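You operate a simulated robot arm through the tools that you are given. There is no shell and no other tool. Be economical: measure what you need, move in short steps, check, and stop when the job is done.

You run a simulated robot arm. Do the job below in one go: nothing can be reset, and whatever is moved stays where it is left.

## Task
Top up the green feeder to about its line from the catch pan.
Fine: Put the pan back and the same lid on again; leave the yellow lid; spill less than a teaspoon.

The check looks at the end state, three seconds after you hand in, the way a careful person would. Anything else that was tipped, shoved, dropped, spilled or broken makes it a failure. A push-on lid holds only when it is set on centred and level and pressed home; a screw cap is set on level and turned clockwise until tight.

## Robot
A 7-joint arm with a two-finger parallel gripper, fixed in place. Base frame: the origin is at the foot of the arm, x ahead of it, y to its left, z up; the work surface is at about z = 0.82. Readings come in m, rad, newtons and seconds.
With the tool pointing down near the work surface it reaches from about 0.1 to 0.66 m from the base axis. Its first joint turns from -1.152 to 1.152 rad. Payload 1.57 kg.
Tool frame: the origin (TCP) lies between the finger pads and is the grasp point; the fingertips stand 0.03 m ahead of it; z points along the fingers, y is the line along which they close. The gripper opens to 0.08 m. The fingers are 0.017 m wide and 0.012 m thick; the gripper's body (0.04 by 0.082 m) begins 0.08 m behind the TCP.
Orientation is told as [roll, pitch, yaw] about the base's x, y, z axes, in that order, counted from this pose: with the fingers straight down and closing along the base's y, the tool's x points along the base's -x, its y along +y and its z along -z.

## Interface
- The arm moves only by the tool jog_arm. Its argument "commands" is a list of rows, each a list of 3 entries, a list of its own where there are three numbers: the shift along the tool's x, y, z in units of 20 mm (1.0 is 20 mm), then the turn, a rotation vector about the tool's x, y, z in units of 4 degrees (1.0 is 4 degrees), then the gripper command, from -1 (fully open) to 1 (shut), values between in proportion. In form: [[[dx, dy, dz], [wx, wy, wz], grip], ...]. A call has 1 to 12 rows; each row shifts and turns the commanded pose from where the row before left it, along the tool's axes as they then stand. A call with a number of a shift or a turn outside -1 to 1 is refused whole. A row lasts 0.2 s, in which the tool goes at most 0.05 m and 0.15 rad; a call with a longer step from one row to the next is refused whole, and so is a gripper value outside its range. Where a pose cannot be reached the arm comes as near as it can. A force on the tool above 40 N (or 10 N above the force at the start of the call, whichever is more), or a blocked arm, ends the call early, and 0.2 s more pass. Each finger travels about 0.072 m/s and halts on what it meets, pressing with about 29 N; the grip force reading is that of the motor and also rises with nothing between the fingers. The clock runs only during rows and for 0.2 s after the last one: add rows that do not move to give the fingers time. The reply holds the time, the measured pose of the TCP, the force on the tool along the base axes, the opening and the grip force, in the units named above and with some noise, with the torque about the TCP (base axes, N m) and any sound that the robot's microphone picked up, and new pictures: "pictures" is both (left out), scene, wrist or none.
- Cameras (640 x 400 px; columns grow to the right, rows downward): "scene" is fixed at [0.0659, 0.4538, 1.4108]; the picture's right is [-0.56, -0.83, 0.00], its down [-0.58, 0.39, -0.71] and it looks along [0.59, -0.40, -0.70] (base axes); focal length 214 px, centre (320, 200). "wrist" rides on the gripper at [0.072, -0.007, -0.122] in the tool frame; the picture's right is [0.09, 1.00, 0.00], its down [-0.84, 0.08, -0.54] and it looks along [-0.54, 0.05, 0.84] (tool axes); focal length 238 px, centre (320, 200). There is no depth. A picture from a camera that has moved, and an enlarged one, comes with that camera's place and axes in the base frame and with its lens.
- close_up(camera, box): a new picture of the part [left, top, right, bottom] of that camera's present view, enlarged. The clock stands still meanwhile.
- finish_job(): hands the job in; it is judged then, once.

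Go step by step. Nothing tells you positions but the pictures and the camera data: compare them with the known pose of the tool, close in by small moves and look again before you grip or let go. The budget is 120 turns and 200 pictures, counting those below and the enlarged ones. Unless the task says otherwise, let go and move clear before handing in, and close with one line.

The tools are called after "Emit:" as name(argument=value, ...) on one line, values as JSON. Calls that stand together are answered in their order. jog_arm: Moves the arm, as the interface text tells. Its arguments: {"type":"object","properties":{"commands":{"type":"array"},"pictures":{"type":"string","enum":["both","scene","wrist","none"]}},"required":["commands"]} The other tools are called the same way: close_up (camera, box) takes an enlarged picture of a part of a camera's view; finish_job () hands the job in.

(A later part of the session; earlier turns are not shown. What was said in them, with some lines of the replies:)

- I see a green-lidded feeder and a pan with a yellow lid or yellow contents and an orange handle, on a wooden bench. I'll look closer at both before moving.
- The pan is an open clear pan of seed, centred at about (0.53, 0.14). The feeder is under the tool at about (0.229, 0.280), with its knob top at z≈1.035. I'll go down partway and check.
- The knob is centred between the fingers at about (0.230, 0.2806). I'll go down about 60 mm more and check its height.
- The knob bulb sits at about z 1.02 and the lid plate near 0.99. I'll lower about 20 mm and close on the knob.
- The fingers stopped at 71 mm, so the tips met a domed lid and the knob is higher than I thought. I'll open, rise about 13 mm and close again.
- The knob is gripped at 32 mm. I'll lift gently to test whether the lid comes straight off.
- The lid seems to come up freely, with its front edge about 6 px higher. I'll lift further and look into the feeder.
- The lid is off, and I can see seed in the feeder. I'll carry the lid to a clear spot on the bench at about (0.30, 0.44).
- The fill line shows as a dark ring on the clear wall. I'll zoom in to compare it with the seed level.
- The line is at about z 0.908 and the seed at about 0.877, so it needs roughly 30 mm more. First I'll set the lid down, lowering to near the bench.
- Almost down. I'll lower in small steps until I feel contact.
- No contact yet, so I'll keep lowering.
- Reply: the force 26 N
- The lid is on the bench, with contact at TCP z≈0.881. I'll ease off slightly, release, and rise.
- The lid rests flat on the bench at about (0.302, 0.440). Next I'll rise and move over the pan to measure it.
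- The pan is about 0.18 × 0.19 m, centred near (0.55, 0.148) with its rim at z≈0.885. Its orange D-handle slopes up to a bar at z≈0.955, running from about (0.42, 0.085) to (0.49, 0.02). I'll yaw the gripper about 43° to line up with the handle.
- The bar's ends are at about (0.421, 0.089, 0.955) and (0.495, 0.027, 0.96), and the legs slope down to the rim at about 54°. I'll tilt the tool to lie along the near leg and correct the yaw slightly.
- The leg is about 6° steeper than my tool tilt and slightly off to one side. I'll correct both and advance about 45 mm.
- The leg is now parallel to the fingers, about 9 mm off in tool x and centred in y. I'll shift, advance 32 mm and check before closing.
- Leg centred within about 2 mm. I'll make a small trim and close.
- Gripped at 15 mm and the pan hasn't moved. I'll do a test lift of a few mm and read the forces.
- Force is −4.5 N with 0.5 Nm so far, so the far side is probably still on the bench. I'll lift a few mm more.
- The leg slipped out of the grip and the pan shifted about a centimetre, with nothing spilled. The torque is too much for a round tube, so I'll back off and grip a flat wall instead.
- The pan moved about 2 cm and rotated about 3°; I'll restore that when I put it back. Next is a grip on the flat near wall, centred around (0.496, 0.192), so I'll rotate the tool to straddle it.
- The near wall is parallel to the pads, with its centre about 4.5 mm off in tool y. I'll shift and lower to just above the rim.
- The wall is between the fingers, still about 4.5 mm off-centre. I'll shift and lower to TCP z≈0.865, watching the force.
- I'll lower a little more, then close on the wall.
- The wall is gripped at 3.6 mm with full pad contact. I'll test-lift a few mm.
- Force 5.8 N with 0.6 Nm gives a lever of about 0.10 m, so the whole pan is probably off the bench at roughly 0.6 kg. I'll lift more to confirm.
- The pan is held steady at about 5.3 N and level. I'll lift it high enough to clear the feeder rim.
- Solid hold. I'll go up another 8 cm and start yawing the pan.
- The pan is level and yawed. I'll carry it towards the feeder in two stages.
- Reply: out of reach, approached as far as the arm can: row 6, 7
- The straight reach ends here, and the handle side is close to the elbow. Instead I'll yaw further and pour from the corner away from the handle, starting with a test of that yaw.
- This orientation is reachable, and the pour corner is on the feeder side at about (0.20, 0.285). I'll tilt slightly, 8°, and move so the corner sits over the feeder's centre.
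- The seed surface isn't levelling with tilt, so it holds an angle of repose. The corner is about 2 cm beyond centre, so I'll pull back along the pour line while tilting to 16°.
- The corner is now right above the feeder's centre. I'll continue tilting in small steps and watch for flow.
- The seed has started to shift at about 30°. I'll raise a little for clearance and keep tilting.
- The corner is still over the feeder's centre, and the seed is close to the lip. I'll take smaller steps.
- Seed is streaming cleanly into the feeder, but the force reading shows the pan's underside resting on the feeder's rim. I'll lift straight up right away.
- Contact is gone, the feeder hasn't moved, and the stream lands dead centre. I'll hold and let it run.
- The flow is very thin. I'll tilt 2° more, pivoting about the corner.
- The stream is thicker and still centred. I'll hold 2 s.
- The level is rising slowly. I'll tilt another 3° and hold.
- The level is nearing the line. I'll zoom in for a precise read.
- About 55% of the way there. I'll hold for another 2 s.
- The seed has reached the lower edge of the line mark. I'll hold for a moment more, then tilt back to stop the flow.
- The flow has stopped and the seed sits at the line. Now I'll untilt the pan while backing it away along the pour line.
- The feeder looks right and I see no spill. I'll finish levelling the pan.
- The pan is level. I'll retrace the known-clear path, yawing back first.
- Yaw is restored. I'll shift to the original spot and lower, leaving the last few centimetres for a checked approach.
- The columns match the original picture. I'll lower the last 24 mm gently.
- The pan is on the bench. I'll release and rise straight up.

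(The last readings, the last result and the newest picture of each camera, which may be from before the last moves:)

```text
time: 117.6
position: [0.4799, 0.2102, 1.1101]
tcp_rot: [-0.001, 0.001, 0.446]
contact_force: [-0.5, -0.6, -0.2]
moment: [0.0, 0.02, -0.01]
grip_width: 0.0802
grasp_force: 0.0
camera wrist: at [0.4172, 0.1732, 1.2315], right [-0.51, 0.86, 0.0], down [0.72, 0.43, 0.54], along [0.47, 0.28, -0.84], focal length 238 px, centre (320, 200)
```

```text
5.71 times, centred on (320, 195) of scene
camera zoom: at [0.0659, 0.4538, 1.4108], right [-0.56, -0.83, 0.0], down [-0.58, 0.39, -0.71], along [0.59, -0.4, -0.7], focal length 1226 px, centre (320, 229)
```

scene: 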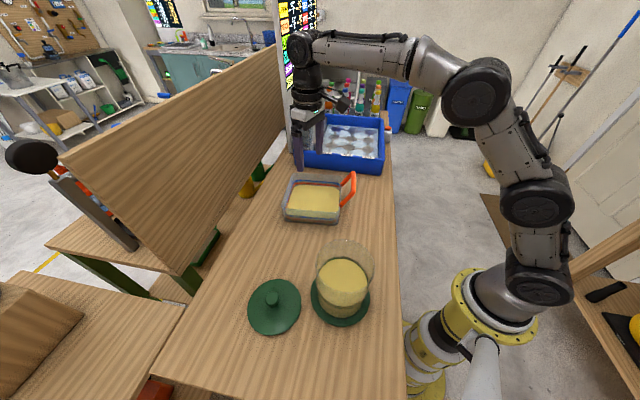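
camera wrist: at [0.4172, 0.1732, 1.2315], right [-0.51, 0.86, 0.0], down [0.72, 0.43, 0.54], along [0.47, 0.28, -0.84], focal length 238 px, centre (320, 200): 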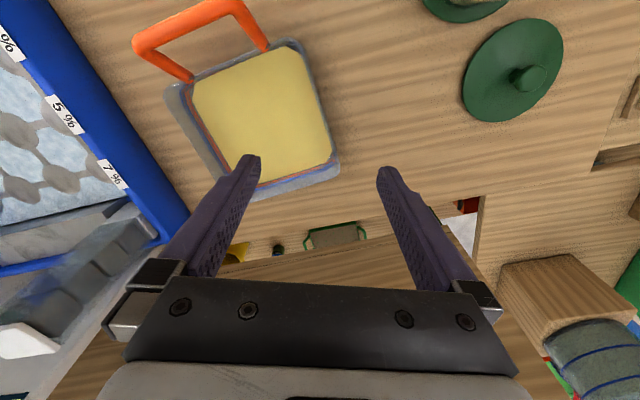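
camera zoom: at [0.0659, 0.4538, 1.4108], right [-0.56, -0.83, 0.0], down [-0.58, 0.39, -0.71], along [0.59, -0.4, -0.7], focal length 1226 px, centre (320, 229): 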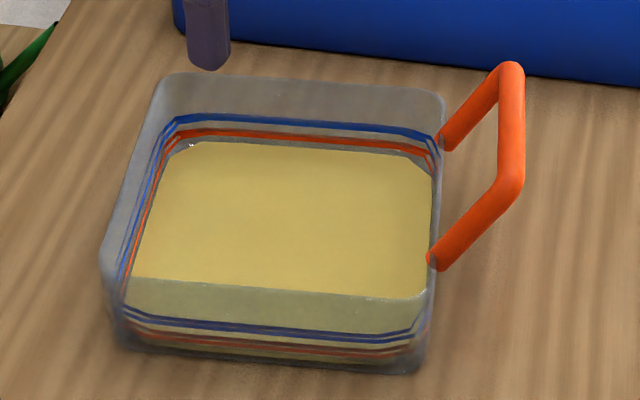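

The pan is back within a few pixels of where it started. Next is the lid: I'll straighten the yaw and go above the knob at (0.3015, 0.4403).

Emit:
jog_arm(commands=[[[0, 0, 0], [0, 0, 1], -1], [[0, 0, 0], [0, 0, 1], -1], [[0, 0, 0], [0, 0, 1], -1], [[0, 0, 0], [0, 0, 1], -1], [[0, 0, 0], [0, 0, 1], -1], [[0, 0, 0], [0, 0, 1], -1], [[0, 0, 0], [0, 0, 0.39], -1]], pictures="none")

Emit:
jog_arm(commands=[[[0.744, 0.96, 0], [0, 0, 0], -1], [[0.744, 0.96, 0], [0, 0, 0], -1], [[0.744, 0.96, 0], [0, 0, 0], -1], [[0.744, 0.96, 0], [0, 0, 0], -1], [[0.744, 0.96, 0], [0, 0, 0], -1], [[0.744, 0.96, 0], [0, 0, 0], -1], [[0.744, 0.96, 0], [0, 0, 0], -1], [[0.744, 0.96, 0], [0, 0, 0], -1], [[0.744, 0.96, 0], [0, 0, 0], -1], [[0.744, 0.96, 0], [0, 0, 0], -1], [[0.744, 0.96, 0], [0, 0, 0], -1], [[0.744, 0.96, 0], [0, 0, 0], -1]])

```text
time: 119.2
position: [0.4794, 0.2106, 1.109]
tcp_rot: [-0.001, -0.001, 0.0]
contact_force: [0.2, 0.1, 0.1]
moment: [0.01, 0.0, 0.01]
grip_width: 0.0802
grasp_force: 0.0
```

```text
time: 121.8
position: [0.2999, 0.4401, 1.11]
tcp_rot: [0.0, 0.0, 0.001]
contact_force: [0.4, -0.5, -0.8]
moment: [-0.03, 0.0, -0.02]
grip_width: 0.0802
grasp_force: 0.1
camera wrist: at [0.228, 0.4336, 1.2313], right [-0.09, 1.0, 0.0], down [0.84, 0.08, 0.54], along [0.54, 0.05, -0.84], focal length 238 px, centre (320, 200)
```

scene: 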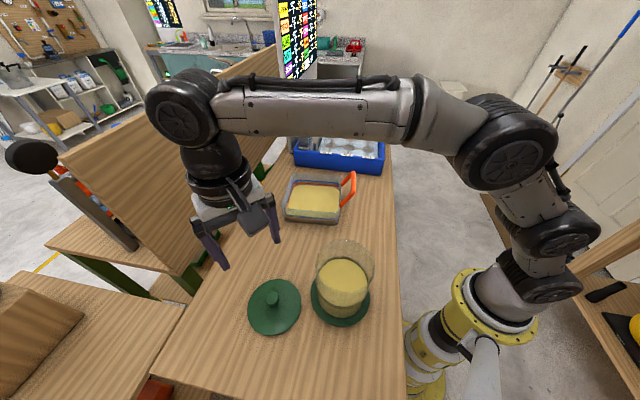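
wrist: 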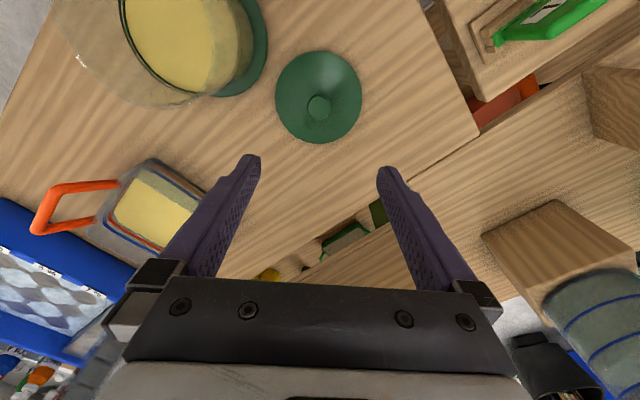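

Emit:
jog_arm(commands=[[[-0.07, 0, 1], [0, 0, 0], -1], [[0, 0, 1], [0, 0, 0], -1], [[0, 0, 1], [0, 0, 0], -1], [[0, 0, 1], [0, 0, 0], -1], [[0, 0, 1], [0, 0, 0], -1], [[0, 0, 1], [0, 0, 0], -1], [[0, 0, 1], [0, 0, 0], -1], [[0, 0, 1], [0, 0, 0], -1], [[0, 0, 1], [0, 0, 0], -1], [[0, 0, 1], [0, 0, 0], -1]], pictures="wrist")

```text
time: 124.0
position: [0.3019, 0.4409, 0.9103]
tcp_rot: [-0.001, -0.001, 0.001]
contact_force: [0.1, 0.1, -0.4]
moment: [0.0, -0.02, -0.01]
grip_width: 0.08
grasp_force: 0.0
camera wrist: at [0.2307, 0.4343, 1.0308], right [-0.09, 1.0, 0.0], down [0.84, 0.08, 0.54], along [0.54, 0.05, -0.84], focal length 238 px, centre (320, 200)
```

wrist: 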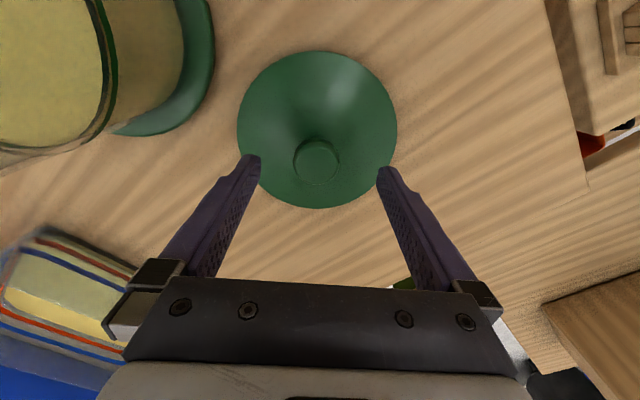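

The knob is about 3–4 mm off in x and −3 mm in y compared with my original grip. I'll correct that and go down to grip height.

Emit:
jog_arm(commands=[[[0.17, -0.14, 0.4], [0, 0, 0], -1], [[0, 0, 0.5], [0, 0, 0], -1], [[0, 0, 0.5], [0, 0, 0], -1]], pictures="wrist")

```text
time: 124.8
position: [0.2986, 0.4374, 0.8807]
tcp_rot: [0.0, 0.0, 0.002]
contact_force: [0.7, 0.3, 0.5]
moment: [-0.02, 0.0, -0.01]
grip_width: 0.0802
grasp_force: 0.1
camera wrist: at [0.2266, 0.4302, 1.003], right [-0.09, 1.0, 0.0], down [0.84, 0.08, 0.54], along [0.54, 0.05, -0.84], focal length 238 px, centre (320, 200)
```

wrist: 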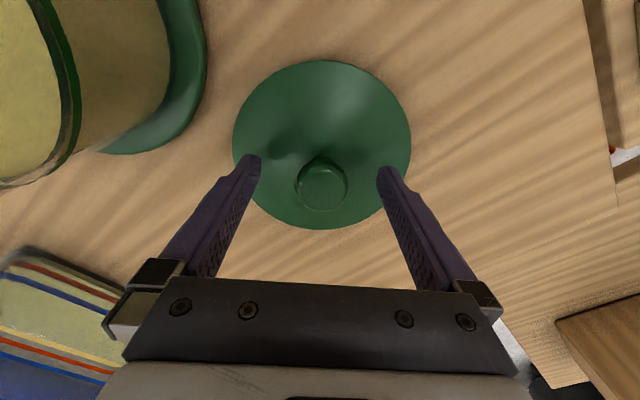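

The view matches the original grip to within 1–2 mm. Closing.

Emit:
jog_arm(commands=[[[-0.06, 0, 0], [0, 0, 0], 0], [[0, 0, 0], [0, 0, 0], 0.5], [[0, 0, 0], [0, 0, 0], 1], [[0, 0, 0], [0, 0, 0], 1], [[0, 0, 0], [0, 0, 0], 1]], pictures="wrist")

```text
time: 126.0
position: [0.3009, 0.4366, 0.8818]
tcp_rot: [0.0, 0.0, 0.001]
contact_force: [-1.1, 0.5, -0.7]
moment: [0.01, 0.02, -0.02]
grip_width: 0.0323
grasp_force: 28.6
camera wrist: at [0.228, 0.4306, 1.0032], right [-0.09, 1.0, 0.0], down [0.84, 0.08, 0.54], along [0.54, 0.05, -0.84], focal length 238 px, centre (320, 200)
```

wrist: 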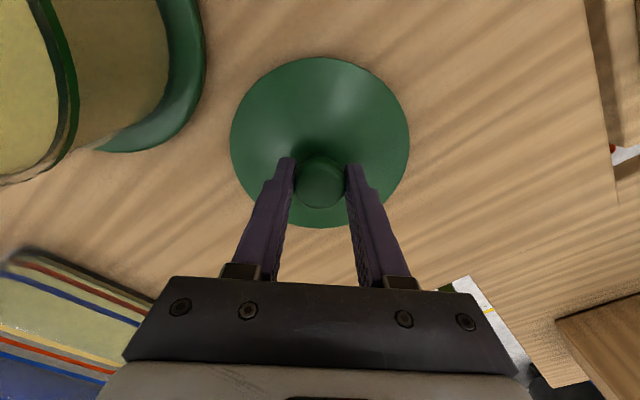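

The lid is gripped almost identically to before. I'll lift it and carry it over the feeder.

Emit:
jog_arm(commands=[[[0, 0, -0.6], [0, 0, 0], 1], [[0, 0, -1], [0, 0, 0], 1], [[0, 0, -1], [0, 0, 0], 1], [[0, 0, -1], [0, 0, 0], 1], [[0, 0, -1], [0, 0, 0], 1], [[0, 0, -1], [0, 0, 0], 1], [[0, 0, -1], [0, 0, 0], 1], [[0, 0, -1], [0, 0, 0], 1], [[0, 0, -1], [0, 0, 0], 1], [[0, 0, -1], [0, 0, 0], 1], [[0, 0, -1], [0, 0, 0], 1], [[0, 0, -1], [0, 0, 0], 1]], pictures="none")

Emit:
jog_arm(commands=[[[0.35, -0.78, 0], [0, 0, 0], 1], [[0.35, -0.78, 0], [0, 0, 0], 1], [[0.35, -0.78, 0], [0, 0, 0], 1], [[0.35, -0.78, 0], [0, 0, 0], 1], [[0.35, -0.78, 0], [0, 0, 0], 1], [[0.35, -0.78, 0], [0, 0, 0], 1], [[0.35, -0.78, 0], [0, 0, 0], 1], [[0.35, -0.78, 0], [0, 0, 0], 1], [[0.35, -0.78, 0], [0, 0, 0], 1], [[0.35, -0.78, 0], [0, 0, 0], 1]])

Emit:
close_up(camera="scene", box=[270, 180, 430, 340])

```text
time: 128.6
position: [0.2987, 0.4399, 1.1137]
tcp_rot: [-0.001, 0.0, 0.001]
contact_force: [-0.3, -0.2, 0.0]
moment: [-0.01, 0.02, -0.01]
grip_width: 0.032
grasp_force: 28.4
```

```text
time: 130.8
position: [0.2299, 0.2821, 1.1137]
tcp_rot: [0.0, 0.001, 0.002]
contact_force: [-0.1, -0.5, 0.5]
moment: [-0.01, 0.0, -0.01]
grip_width: 0.0322
grasp_force: 29.5
camera wrist: at [0.1577, 0.2756, 1.2352], right [-0.09, 1.0, 0.0], down [0.84, 0.08, 0.54], along [0.54, 0.05, -0.84], focal length 238 px, centre (320, 200)
```

scene: 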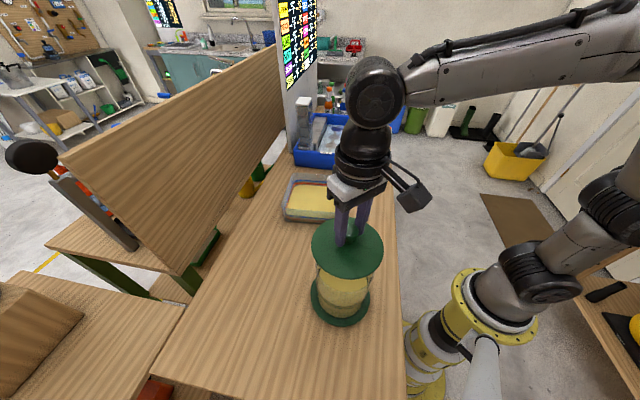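
wrist: 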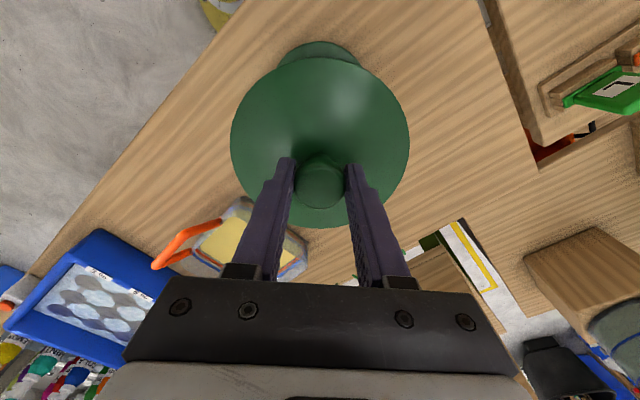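

```text
2.50 times, centred on (350, 260) of scene
camera zoom: at [0.0659, 0.4538, 1.4108], right [-0.56, -0.83, 0.0], down [-0.58, 0.39, -0.71], along [0.59, -0.4, -0.7], focal length 536 px, centre (245, 50)
```

zoom: 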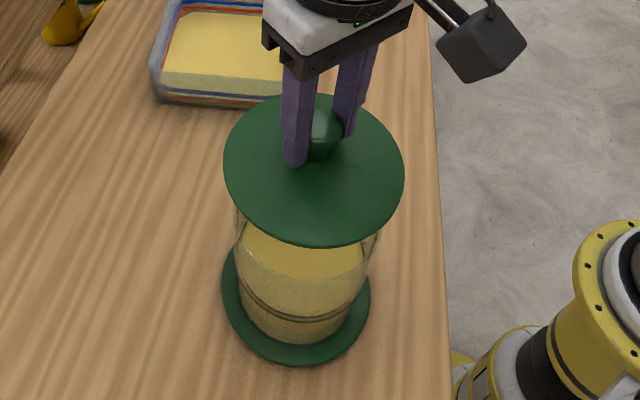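

The feeder base hasn't moved. I'll lower the lid to just above the rim and re-read the position.

Emit:
jog_arm(commands=[[[0, 0, 0.9], [0, 0, 0], 1], [[0, 0, 0.9], [0, 0, 0], 1], [[0, 0, 0.8], [0, 0, 0], 1], [[0, 0, 0], [0, 0, 0], 1]], pictures="none")

Emit:
jog_arm(commands=[[[0, 0, 0], [0, 0, 0], 1]], pictures="none")

Emit:
close_up(camera="scene", box=[270, 180, 430, 340])

```text
time: 131.8
position: [0.2299, 0.2812, 1.061]
tcp_rot: [0.001, 0.0, 0.001]
contact_force: [1.3, -0.1, -0.3]
moment: [-0.01, -0.01, -0.01]
grip_width: 0.0324
grasp_force: 29.1
```

```text
time: 132.2
position: [0.2302, 0.2813, 1.0605]
tcp_rot: [-0.001, 0.001, 0.001]
contact_force: [0.0, 0.3, 0.4]
moment: [0.0, 0.0, -0.01]
grip_width: 0.032
grasp_force: 28.9
```

```text
2.50 times, centred on (350, 260) of scene
camera zoom: at [0.0659, 0.4538, 1.4108], right [-0.56, -0.83, 0.0], down [-0.58, 0.39, -0.71], along [0.59, -0.4, -0.7], focal length 536 px, centre (245, 50)
```

zoom: 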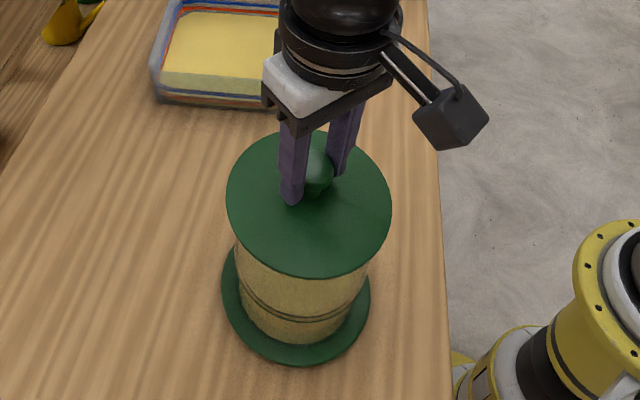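

Aligned to within 1 mm. I'll lower onto the rim in small steps.

Emit:
jog_arm(commands=[[[0, -0.035, 0.3], [0, 0, 0], 1], [[0, 0, 0.25], [0, 0, 0], 1], [[0, 0, 0.15], [0, 0, 0], 1], [[0, 0, 0.1], [0, 0, 0], 1]], pictures="none")

```text
time: 133.2
position: [0.2308, 0.2822, 1.0476]
tcp_rot: [0.006, -0.003, 0.0]
contact_force: [-7.5, -2.3, 23.5]
moment: [-0.02, -0.23, -0.06]
grip_width: 0.0325
grasp_force: 29.2
```

Contact is about 3 mm above home with a sideways push toward −x, so it's slightly off-centre. I'll back off, nudge about 1 mm and press again.

Emit:
jog_arm(commands=[[[0, 0, -0.2], [0, 0, 0], 1], [[0.06, -0.04, 0], [0, 0, 0], 1], [[0, 0, 0.1], [0, 0, 0], 1], [[0, 0, 0.1], [0, 0, 0], 1], [[0, 0, 0.1], [0, 0, 0], 1]], pictures="none")

Emit:
close_up(camera="scene", box=[300, 200, 400, 320])

```text
time: 134.4
position: [0.229, 0.2807, 1.0456]
tcp_rot: [0.004, -0.003, 0.001]
contact_force: [-3.3, -2.2, 15.3]
moment: [-0.17, -0.61, -0.03]
grip_width: 0.0321
grasp_force: 29.2
```

```text
3.33 times, centred on (350, 260) of scene
camera zoom: at [0.0657, 0.4536, 1.4109], right [-0.56, -0.83, 0.0], down [-0.58, 0.39, -0.71], along [0.59, -0.4, -0.7], focal length 715 px, centre (220, 0)
```

zoom: 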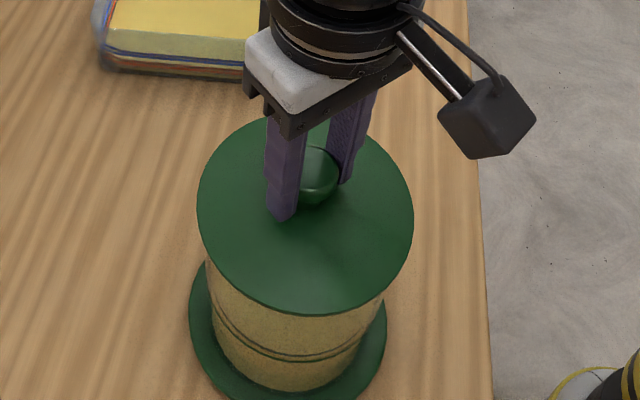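

Progress: the force is lower and the lid is deeper. The contact is on the +x side, so I'll nudge another 1 mm toward −x and press.

Emit:
jog_arm(commands=[[[0, 0, -0.2], [0, 0, 0], 1], [[0.06, 0, 0], [0, 0, 0], 1], [[0, 0, 0.1], [0, 0, 0], 1], [[0, 0, 0.1], [0, 0, 0], 1], [[0, 0, 0.08], [0, 0, 0], 1]], pictures="none")

```text
time: 135.6
position: [0.2283, 0.2813, 1.0428]
tcp_rot: [0.002, -0.002, 0.001]
contact_force: [-0.6, -5.9, 12.3]
moment: [0.12, 0.62, 0.06]
grip_width: 0.0323
grasp_force: 29.1
```

The lid is at seat height now. I'll press firmly to make sure it's home.

Emit:
jog_arm(commands=[[[-0.03, 0, 0.08], [0, 0, 0], 1], [[0, 0, 0.08], [0, 0, 0], 1], [[0, 0, 0], [0, 0, 0], 1]], pictures="none")

```text
time: 136.4
position: [0.2292, 0.2802, 1.0409]
tcp_rot: [0.002, -0.003, 0.002]
contact_force: [5.3, -7.0, 17.3]
moment: [-0.07, 0.3, 0.04]
grip_width: 0.0323
grasp_force: 29.1
```

Emit:
jog_arm(commands=[[[0, 0, 0.1], [0, 0, 0], 1], [[0, 0, 0.1], [0, 0, 0], 1], [[0, 0, 0], [0, 0, 0], 1]], pictures="none")

Emit:
close_up(camera="scene", box=[300, 200, 400, 320])

```text
time: 137.2
position: [0.2287, 0.2799, 1.0373]
tcp_rot: [0.001, -0.003, 0.002]
contact_force: [6.9, -8.5, 26.0]
moment: [-0.15, -0.2, -0.04]
grip_width: 0.0323
grasp_force: 28.7
```

```text
3.33 times, centred on (350, 260) of scene
camera zoom: at [0.0659, 0.4533, 1.411], right [-0.56, -0.83, 0.0], down [-0.58, 0.39, -0.71], along [0.59, -0.4, -0.7], focal length 715 px, centre (220, 0)
```

zoom: 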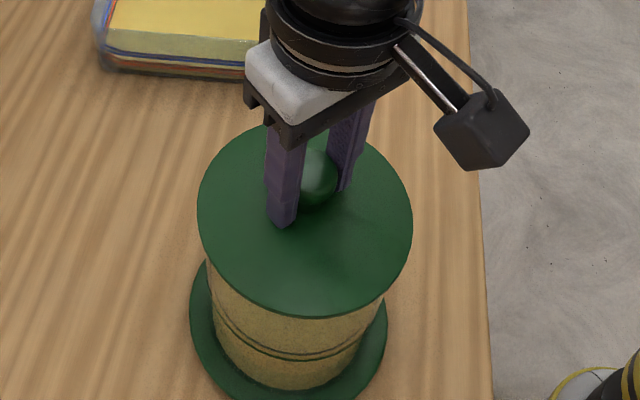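

The fingers are now sliding down the knob, so the lid has hit its stop. I'll ease the pressure, release, and compare with the original picture.

Emit:
jog_arm(commands=[[[0, 0, -0.2], [0, 0, 0], 1], [[0, 0, 0], [0, 0, 0], 0.3], [[0, 0, 0], [0, 0, 0], -0.5], [[0, 0, 0], [0, 0, 0], -1], [[0, 0, 0], [0, 0, 0], -1], [[0, 0, -1], [0, 0, 0], -1], [[0, 0, -1], [0, 0, 0], -1], [[0, 0, -1], [0, 0, 0], -1], [[0, 0, -1], [0, 0, 0], -1], [[0, 0, -1], [0, 0, 0], -1], [[0, 0, -1], [0, 0, 0], -1], [[0, 0, -1], [0, 0, 0], -1]], pictures="wrist")

Emit:
close_up(camera="scene", box=[280, 220, 410, 340])

```text
time: 139.8
position: [0.228, 0.281, 1.1794]
tcp_rot: [-0.002, 0.001, 0.002]
contact_force: [1.2, 0.1, -0.1]
moment: [-0.02, -0.03, 0.03]
grip_width: 0.0802
grasp_force: 0.0
camera wrist: at [0.1552, 0.2739, 1.3007], right [-0.09, 1.0, 0.0], down [0.84, 0.08, 0.54], along [0.54, 0.05, -0.84], focal length 238 px, centre (320, 200)
```

wrist: 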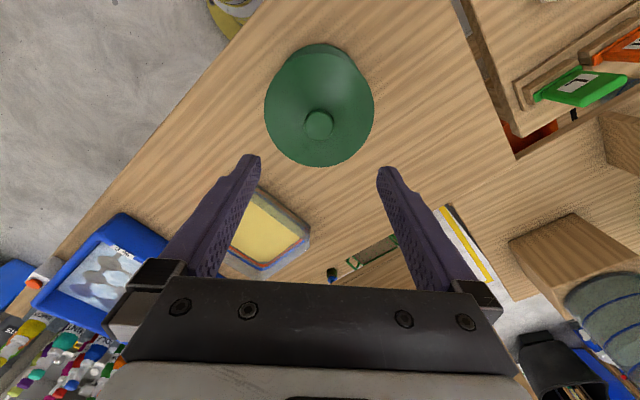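

```text
3.33 times, centred on (345, 280) of scene
camera zoom: at [0.0659, 0.4538, 1.4108], right [-0.56, -0.83, 0.0], down [-0.58, 0.39, -0.71], along [0.59, -0.4, -0.7], focal length 715 px, centre (237, -67)
```

zoom: 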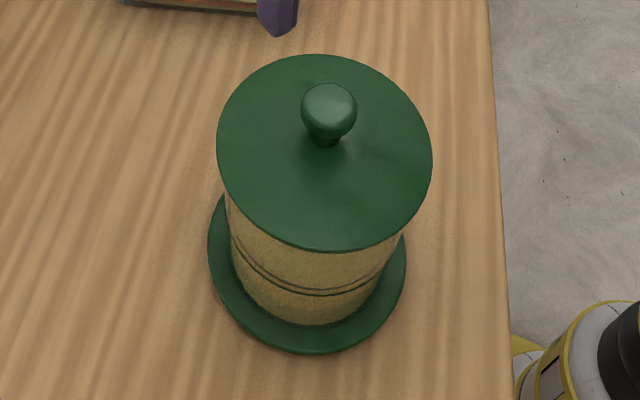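

The lid sits level at its original height relative to the base; the feeder shifted about 2 mm. To be sure it's home, I'll close the fingers and press straight down on the knob.

Emit:
jog_arm(commands=[[[0.05, -0.07, 1], [0, 0, 0], 1], [[0, 0, 1], [0, 0, 0], 1], [[0, 0, 1], [0, 0, 0], 1], [[0, 0, 0.9], [0, 0, 0], 1], [[0, 0, 0.3], [0, 0, 0], 1], [[0, 0, 0.2], [0, 0, 0], 1]], pictures="none")

Emit:
close_up(camera="scene", box=[280, 220, 410, 340])

```text
time: 141.2
position: [0.2278, 0.2784, 1.0919]
tcp_rot: [0.001, -0.001, 0.001]
contact_force: [0.1, 0.6, 0.2]
moment: [0.01, 0.0, -0.02]
grip_width: 0.0
grasp_force: 20.7
```

```text
3.33 times, centred on (345, 280) of scene
camera zoom: at [0.0659, 0.4538, 1.4108], right [-0.56, -0.83, 0.0], down [-0.58, 0.39, -0.71], along [0.59, -0.4, -0.7], focal length 715 px, centre (237, -67)
```

zoom: 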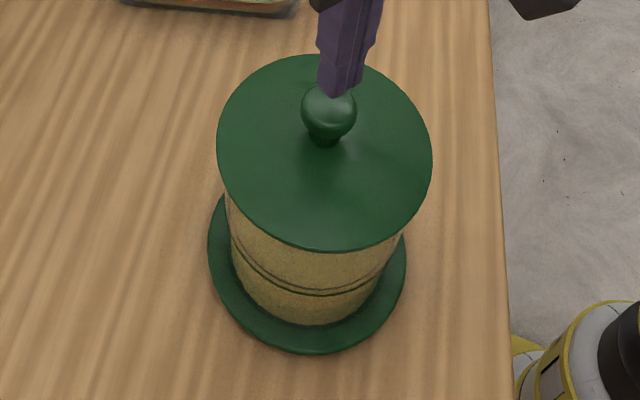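

Just above the knob. I'll press down in small steps.

Emit:
jog_arm(commands=[[[0, 0, 0.2], [0, 0, 0], 1], [[0, 0, 0.15], [0, 0, 0], 1], [[0, 0, 0.1], [0, 0, 0], 1], [[0, 0, 0.1], [0, 0, 0], 1]], pictures="none")

```text
time: 142.2
position: [0.2285, 0.2783, 1.0804]
tcp_rot: [0.0, 0.001, 0.003]
contact_force: [0.5, -0.3, -0.1]
moment: [-0.01, -0.02, 0.04]
grip_width: 0.0001
grasp_force: 20.8
```

Emit:
jog_arm(commands=[[[0, 0, 0.1], [0, 0, 0], 1], [[0, 0, 0.1], [0, 0, 0], 1], [[0, 0, 0.1], [0, 0, 0], 1]], pictures="none")

```text
time: 143.0
position: [0.2277, 0.278, 1.0741]
tcp_rot: [0.0, 0.0, 0.001]
contact_force: [1.8, 0.3, 0.3]
moment: [-0.02, -0.01, 0.02]
grip_width: 0.0
grasp_force: 21.2
```

Emit:
jog_arm(commands=[[[0, 0, 0.1], [0, 0, 0], 1], [[0, 0, 0.1], [0, 0, 0], 1], [[0, 0, 0.1], [0, 0, 0], 1]], pictures="none")

```text
time: 143.8
position: [0.2275, 0.2795, 1.069]
tcp_rot: [0.003, -0.001, 0.002]
contact_force: [-0.9, -1.3, 4.1]
moment: [-0.03, 0.05, 0.01]
grip_width: 0.0
grasp_force: 21.9
```

Emit:
jog_arm(commands=[[[0, 0, 0.1], [0, 0, 0], 1], [[0, 0, 0.1], [0, 0, 0], 1], [[0, 0, 0.1], [0, 0, 0], 1], [[0, 0, 0], [0, 0, 0], 1]], pictures="none")

Emit:
close_up(camera="scene", box=[280, 220, 410, 340])

```text
time: 144.5
position: [0.2279, 0.2802, 1.0684]
tcp_rot: [0.01, -0.008, 0.003]
contact_force: [-1.5, -1.3, 3.0]
moment: [-0.03, 0.02, 0.01]
grip_width: 0.0002
grasp_force: 21.1
stopped in row 3: the force on the tool passed its limit at 44 N (the readings are from after the stop); the commanded pose is now the measured one
```

```text
3.33 times, centred on (345, 280) of scene
camera zoom: at [0.0659, 0.4538, 1.4108], right [-0.56, -0.83, 0.0], down [-0.58, 0.39, -0.71], along [0.59, -0.4, -0.7], focal length 715 px, centre (237, -67)
```

zoom: 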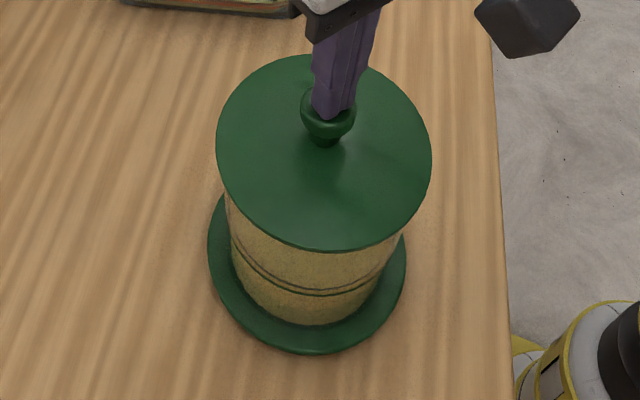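

I pressed to 44 N against a hard stop, and the lid edge now matches the original picture (row 251). I'll rise clear and check everything.

Emit:
jog_arm(commands=[[[0, 0, -0.5], [0, 0, 0], 1], [[0, 0, -1], [0, 0, 0], 1], [[0, 0, -1], [0, 0, 0], 0], [[0, 0, -1], [0, 0, 0], -1], [[0, 0, -1], [0, 0, 0], -1], [[0, 0, -1], [0, 0, 0], -1], [[0, 0, -1], [0, 0, 0], -1], [[0, 0, -1], [0, 0, 0], -1]])

Emit:
close_up(camera="scene", box=[280, 220, 410, 340])

Emit:
close_up(camera="scene", box=[180, 160, 420, 380])

```text
time: 146.3
position: [0.2275, 0.2768, 1.2185]
tcp_rot: [0.008, -0.005, 0.002]
contact_force: [-0.5, 0.6, -0.1]
moment: [-0.01, 0.02, 0.0]
grip_width: 0.08
grasp_force: 0.1
camera wrist: at [0.1534, 0.2694, 1.3397], right [-0.09, 1.0, 0.01], down [0.83, 0.07, 0.55], along [0.54, 0.06, -0.84], focal length 238 px, centre (320, 200)
```

scene: 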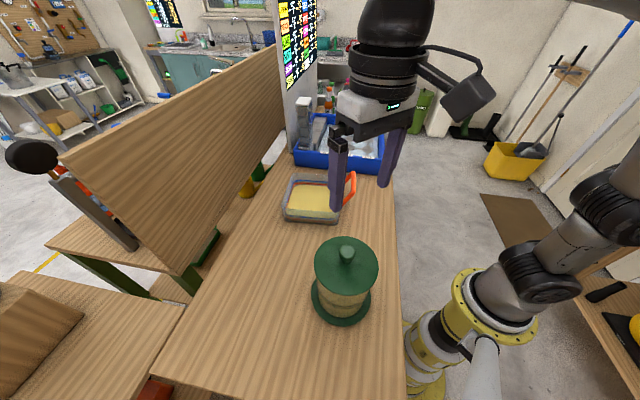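
wrist: 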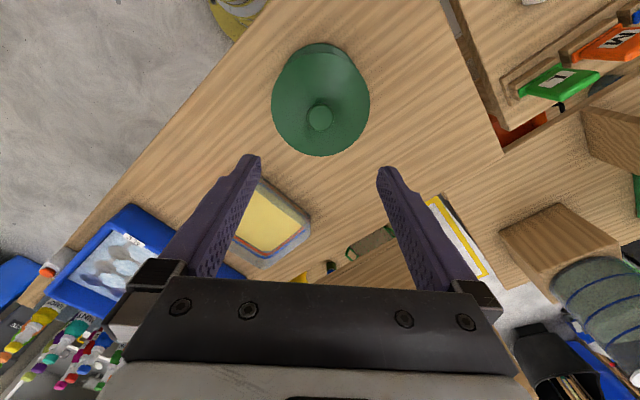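

```text
3.33 times, centred on (345, 280) of scene
camera zoom: at [0.0659, 0.4538, 1.4108], right [-0.56, -0.83, 0.0], down [-0.58, 0.39, -0.71], along [0.59, -0.4, -0.7], focal length 715 px, centre (237, -67)
```

zoom: 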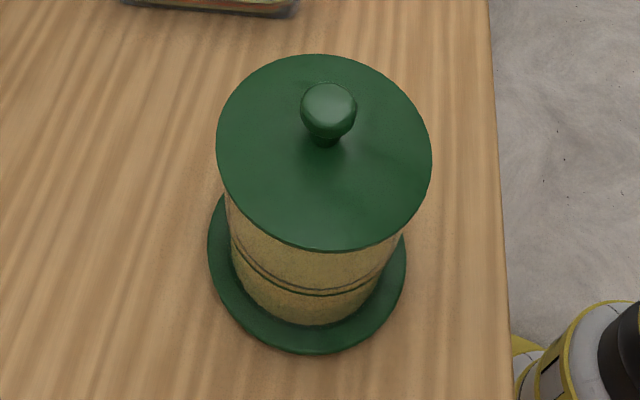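

```text
1.82 times, centred on (300, 270) of scene
camera zoom: at [0.0659, 0.4538, 1.4108], right [-0.56, -0.83, 0.0], down [-0.58, 0.39, -0.71], along [0.59, -0.4, -0.7], focal length 390 px, centre (356, 73)
```

zoom: 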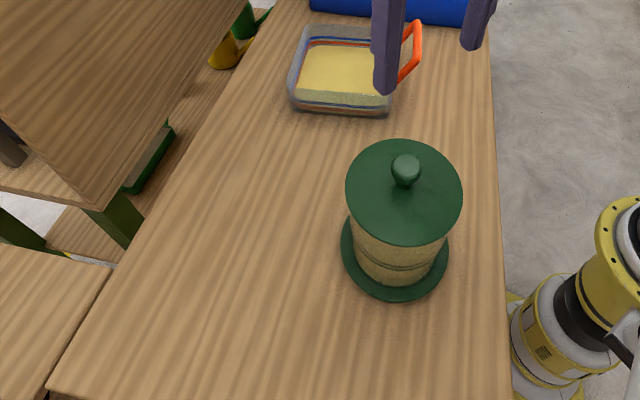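

Emit:
close_up(camera="scene", box=[270, 180, 430, 340])

Emit:
close_up(camera="wrist", box=[240, 20, 400, 180])

```text
2.50 times, centred on (350, 260) of scene
camera zoom: at [0.0659, 0.4538, 1.4108], right [-0.56, -0.83, 0.0], down [-0.58, 0.39, -0.71], along [0.59, -0.4, -0.7], focal length 536 px, centre (245, 50)
```

zoom: 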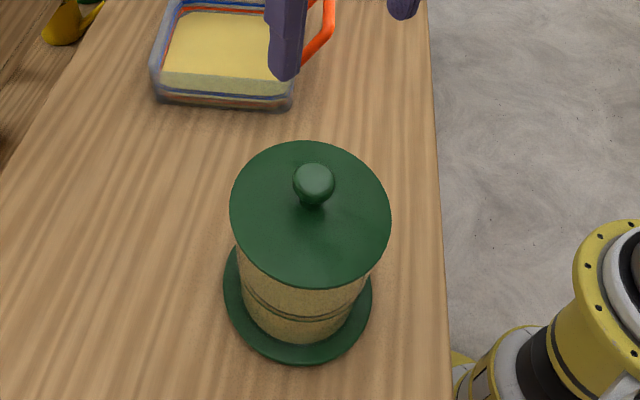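

```text
2.50 times, centred on (320, 100) of wrist
camera zoom: at [0.1534, 0.2694, 1.3397], right [-0.09, 1.0, 0.01], down [0.83, 0.07, 0.55], along [0.54, 0.06, -0.84], focal length 596 px, centre (320, 450)
```

zoom: 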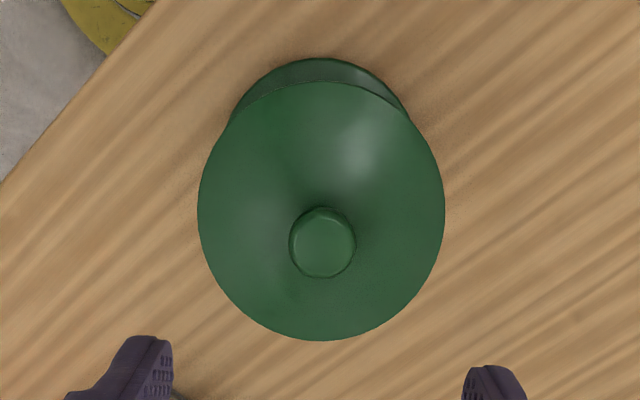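

The feeder's seed is at its line, the lid is seated level and pressed home, the pan is back where it started, and no spill is visible. Handing in.

Emit:
finish_job()

```text
The job is handed in.
```

I topped the green feeder up to about its line from the catch pan, then pressed the same green lid back on, level, against a hard stop. The pan is back within a few millimetres of its start, I never touched the yellow lid, and no spill showed in the pictures. The pan touched the feeder rim briefly while pouring, and the feeder ended about 2 mm from its start.
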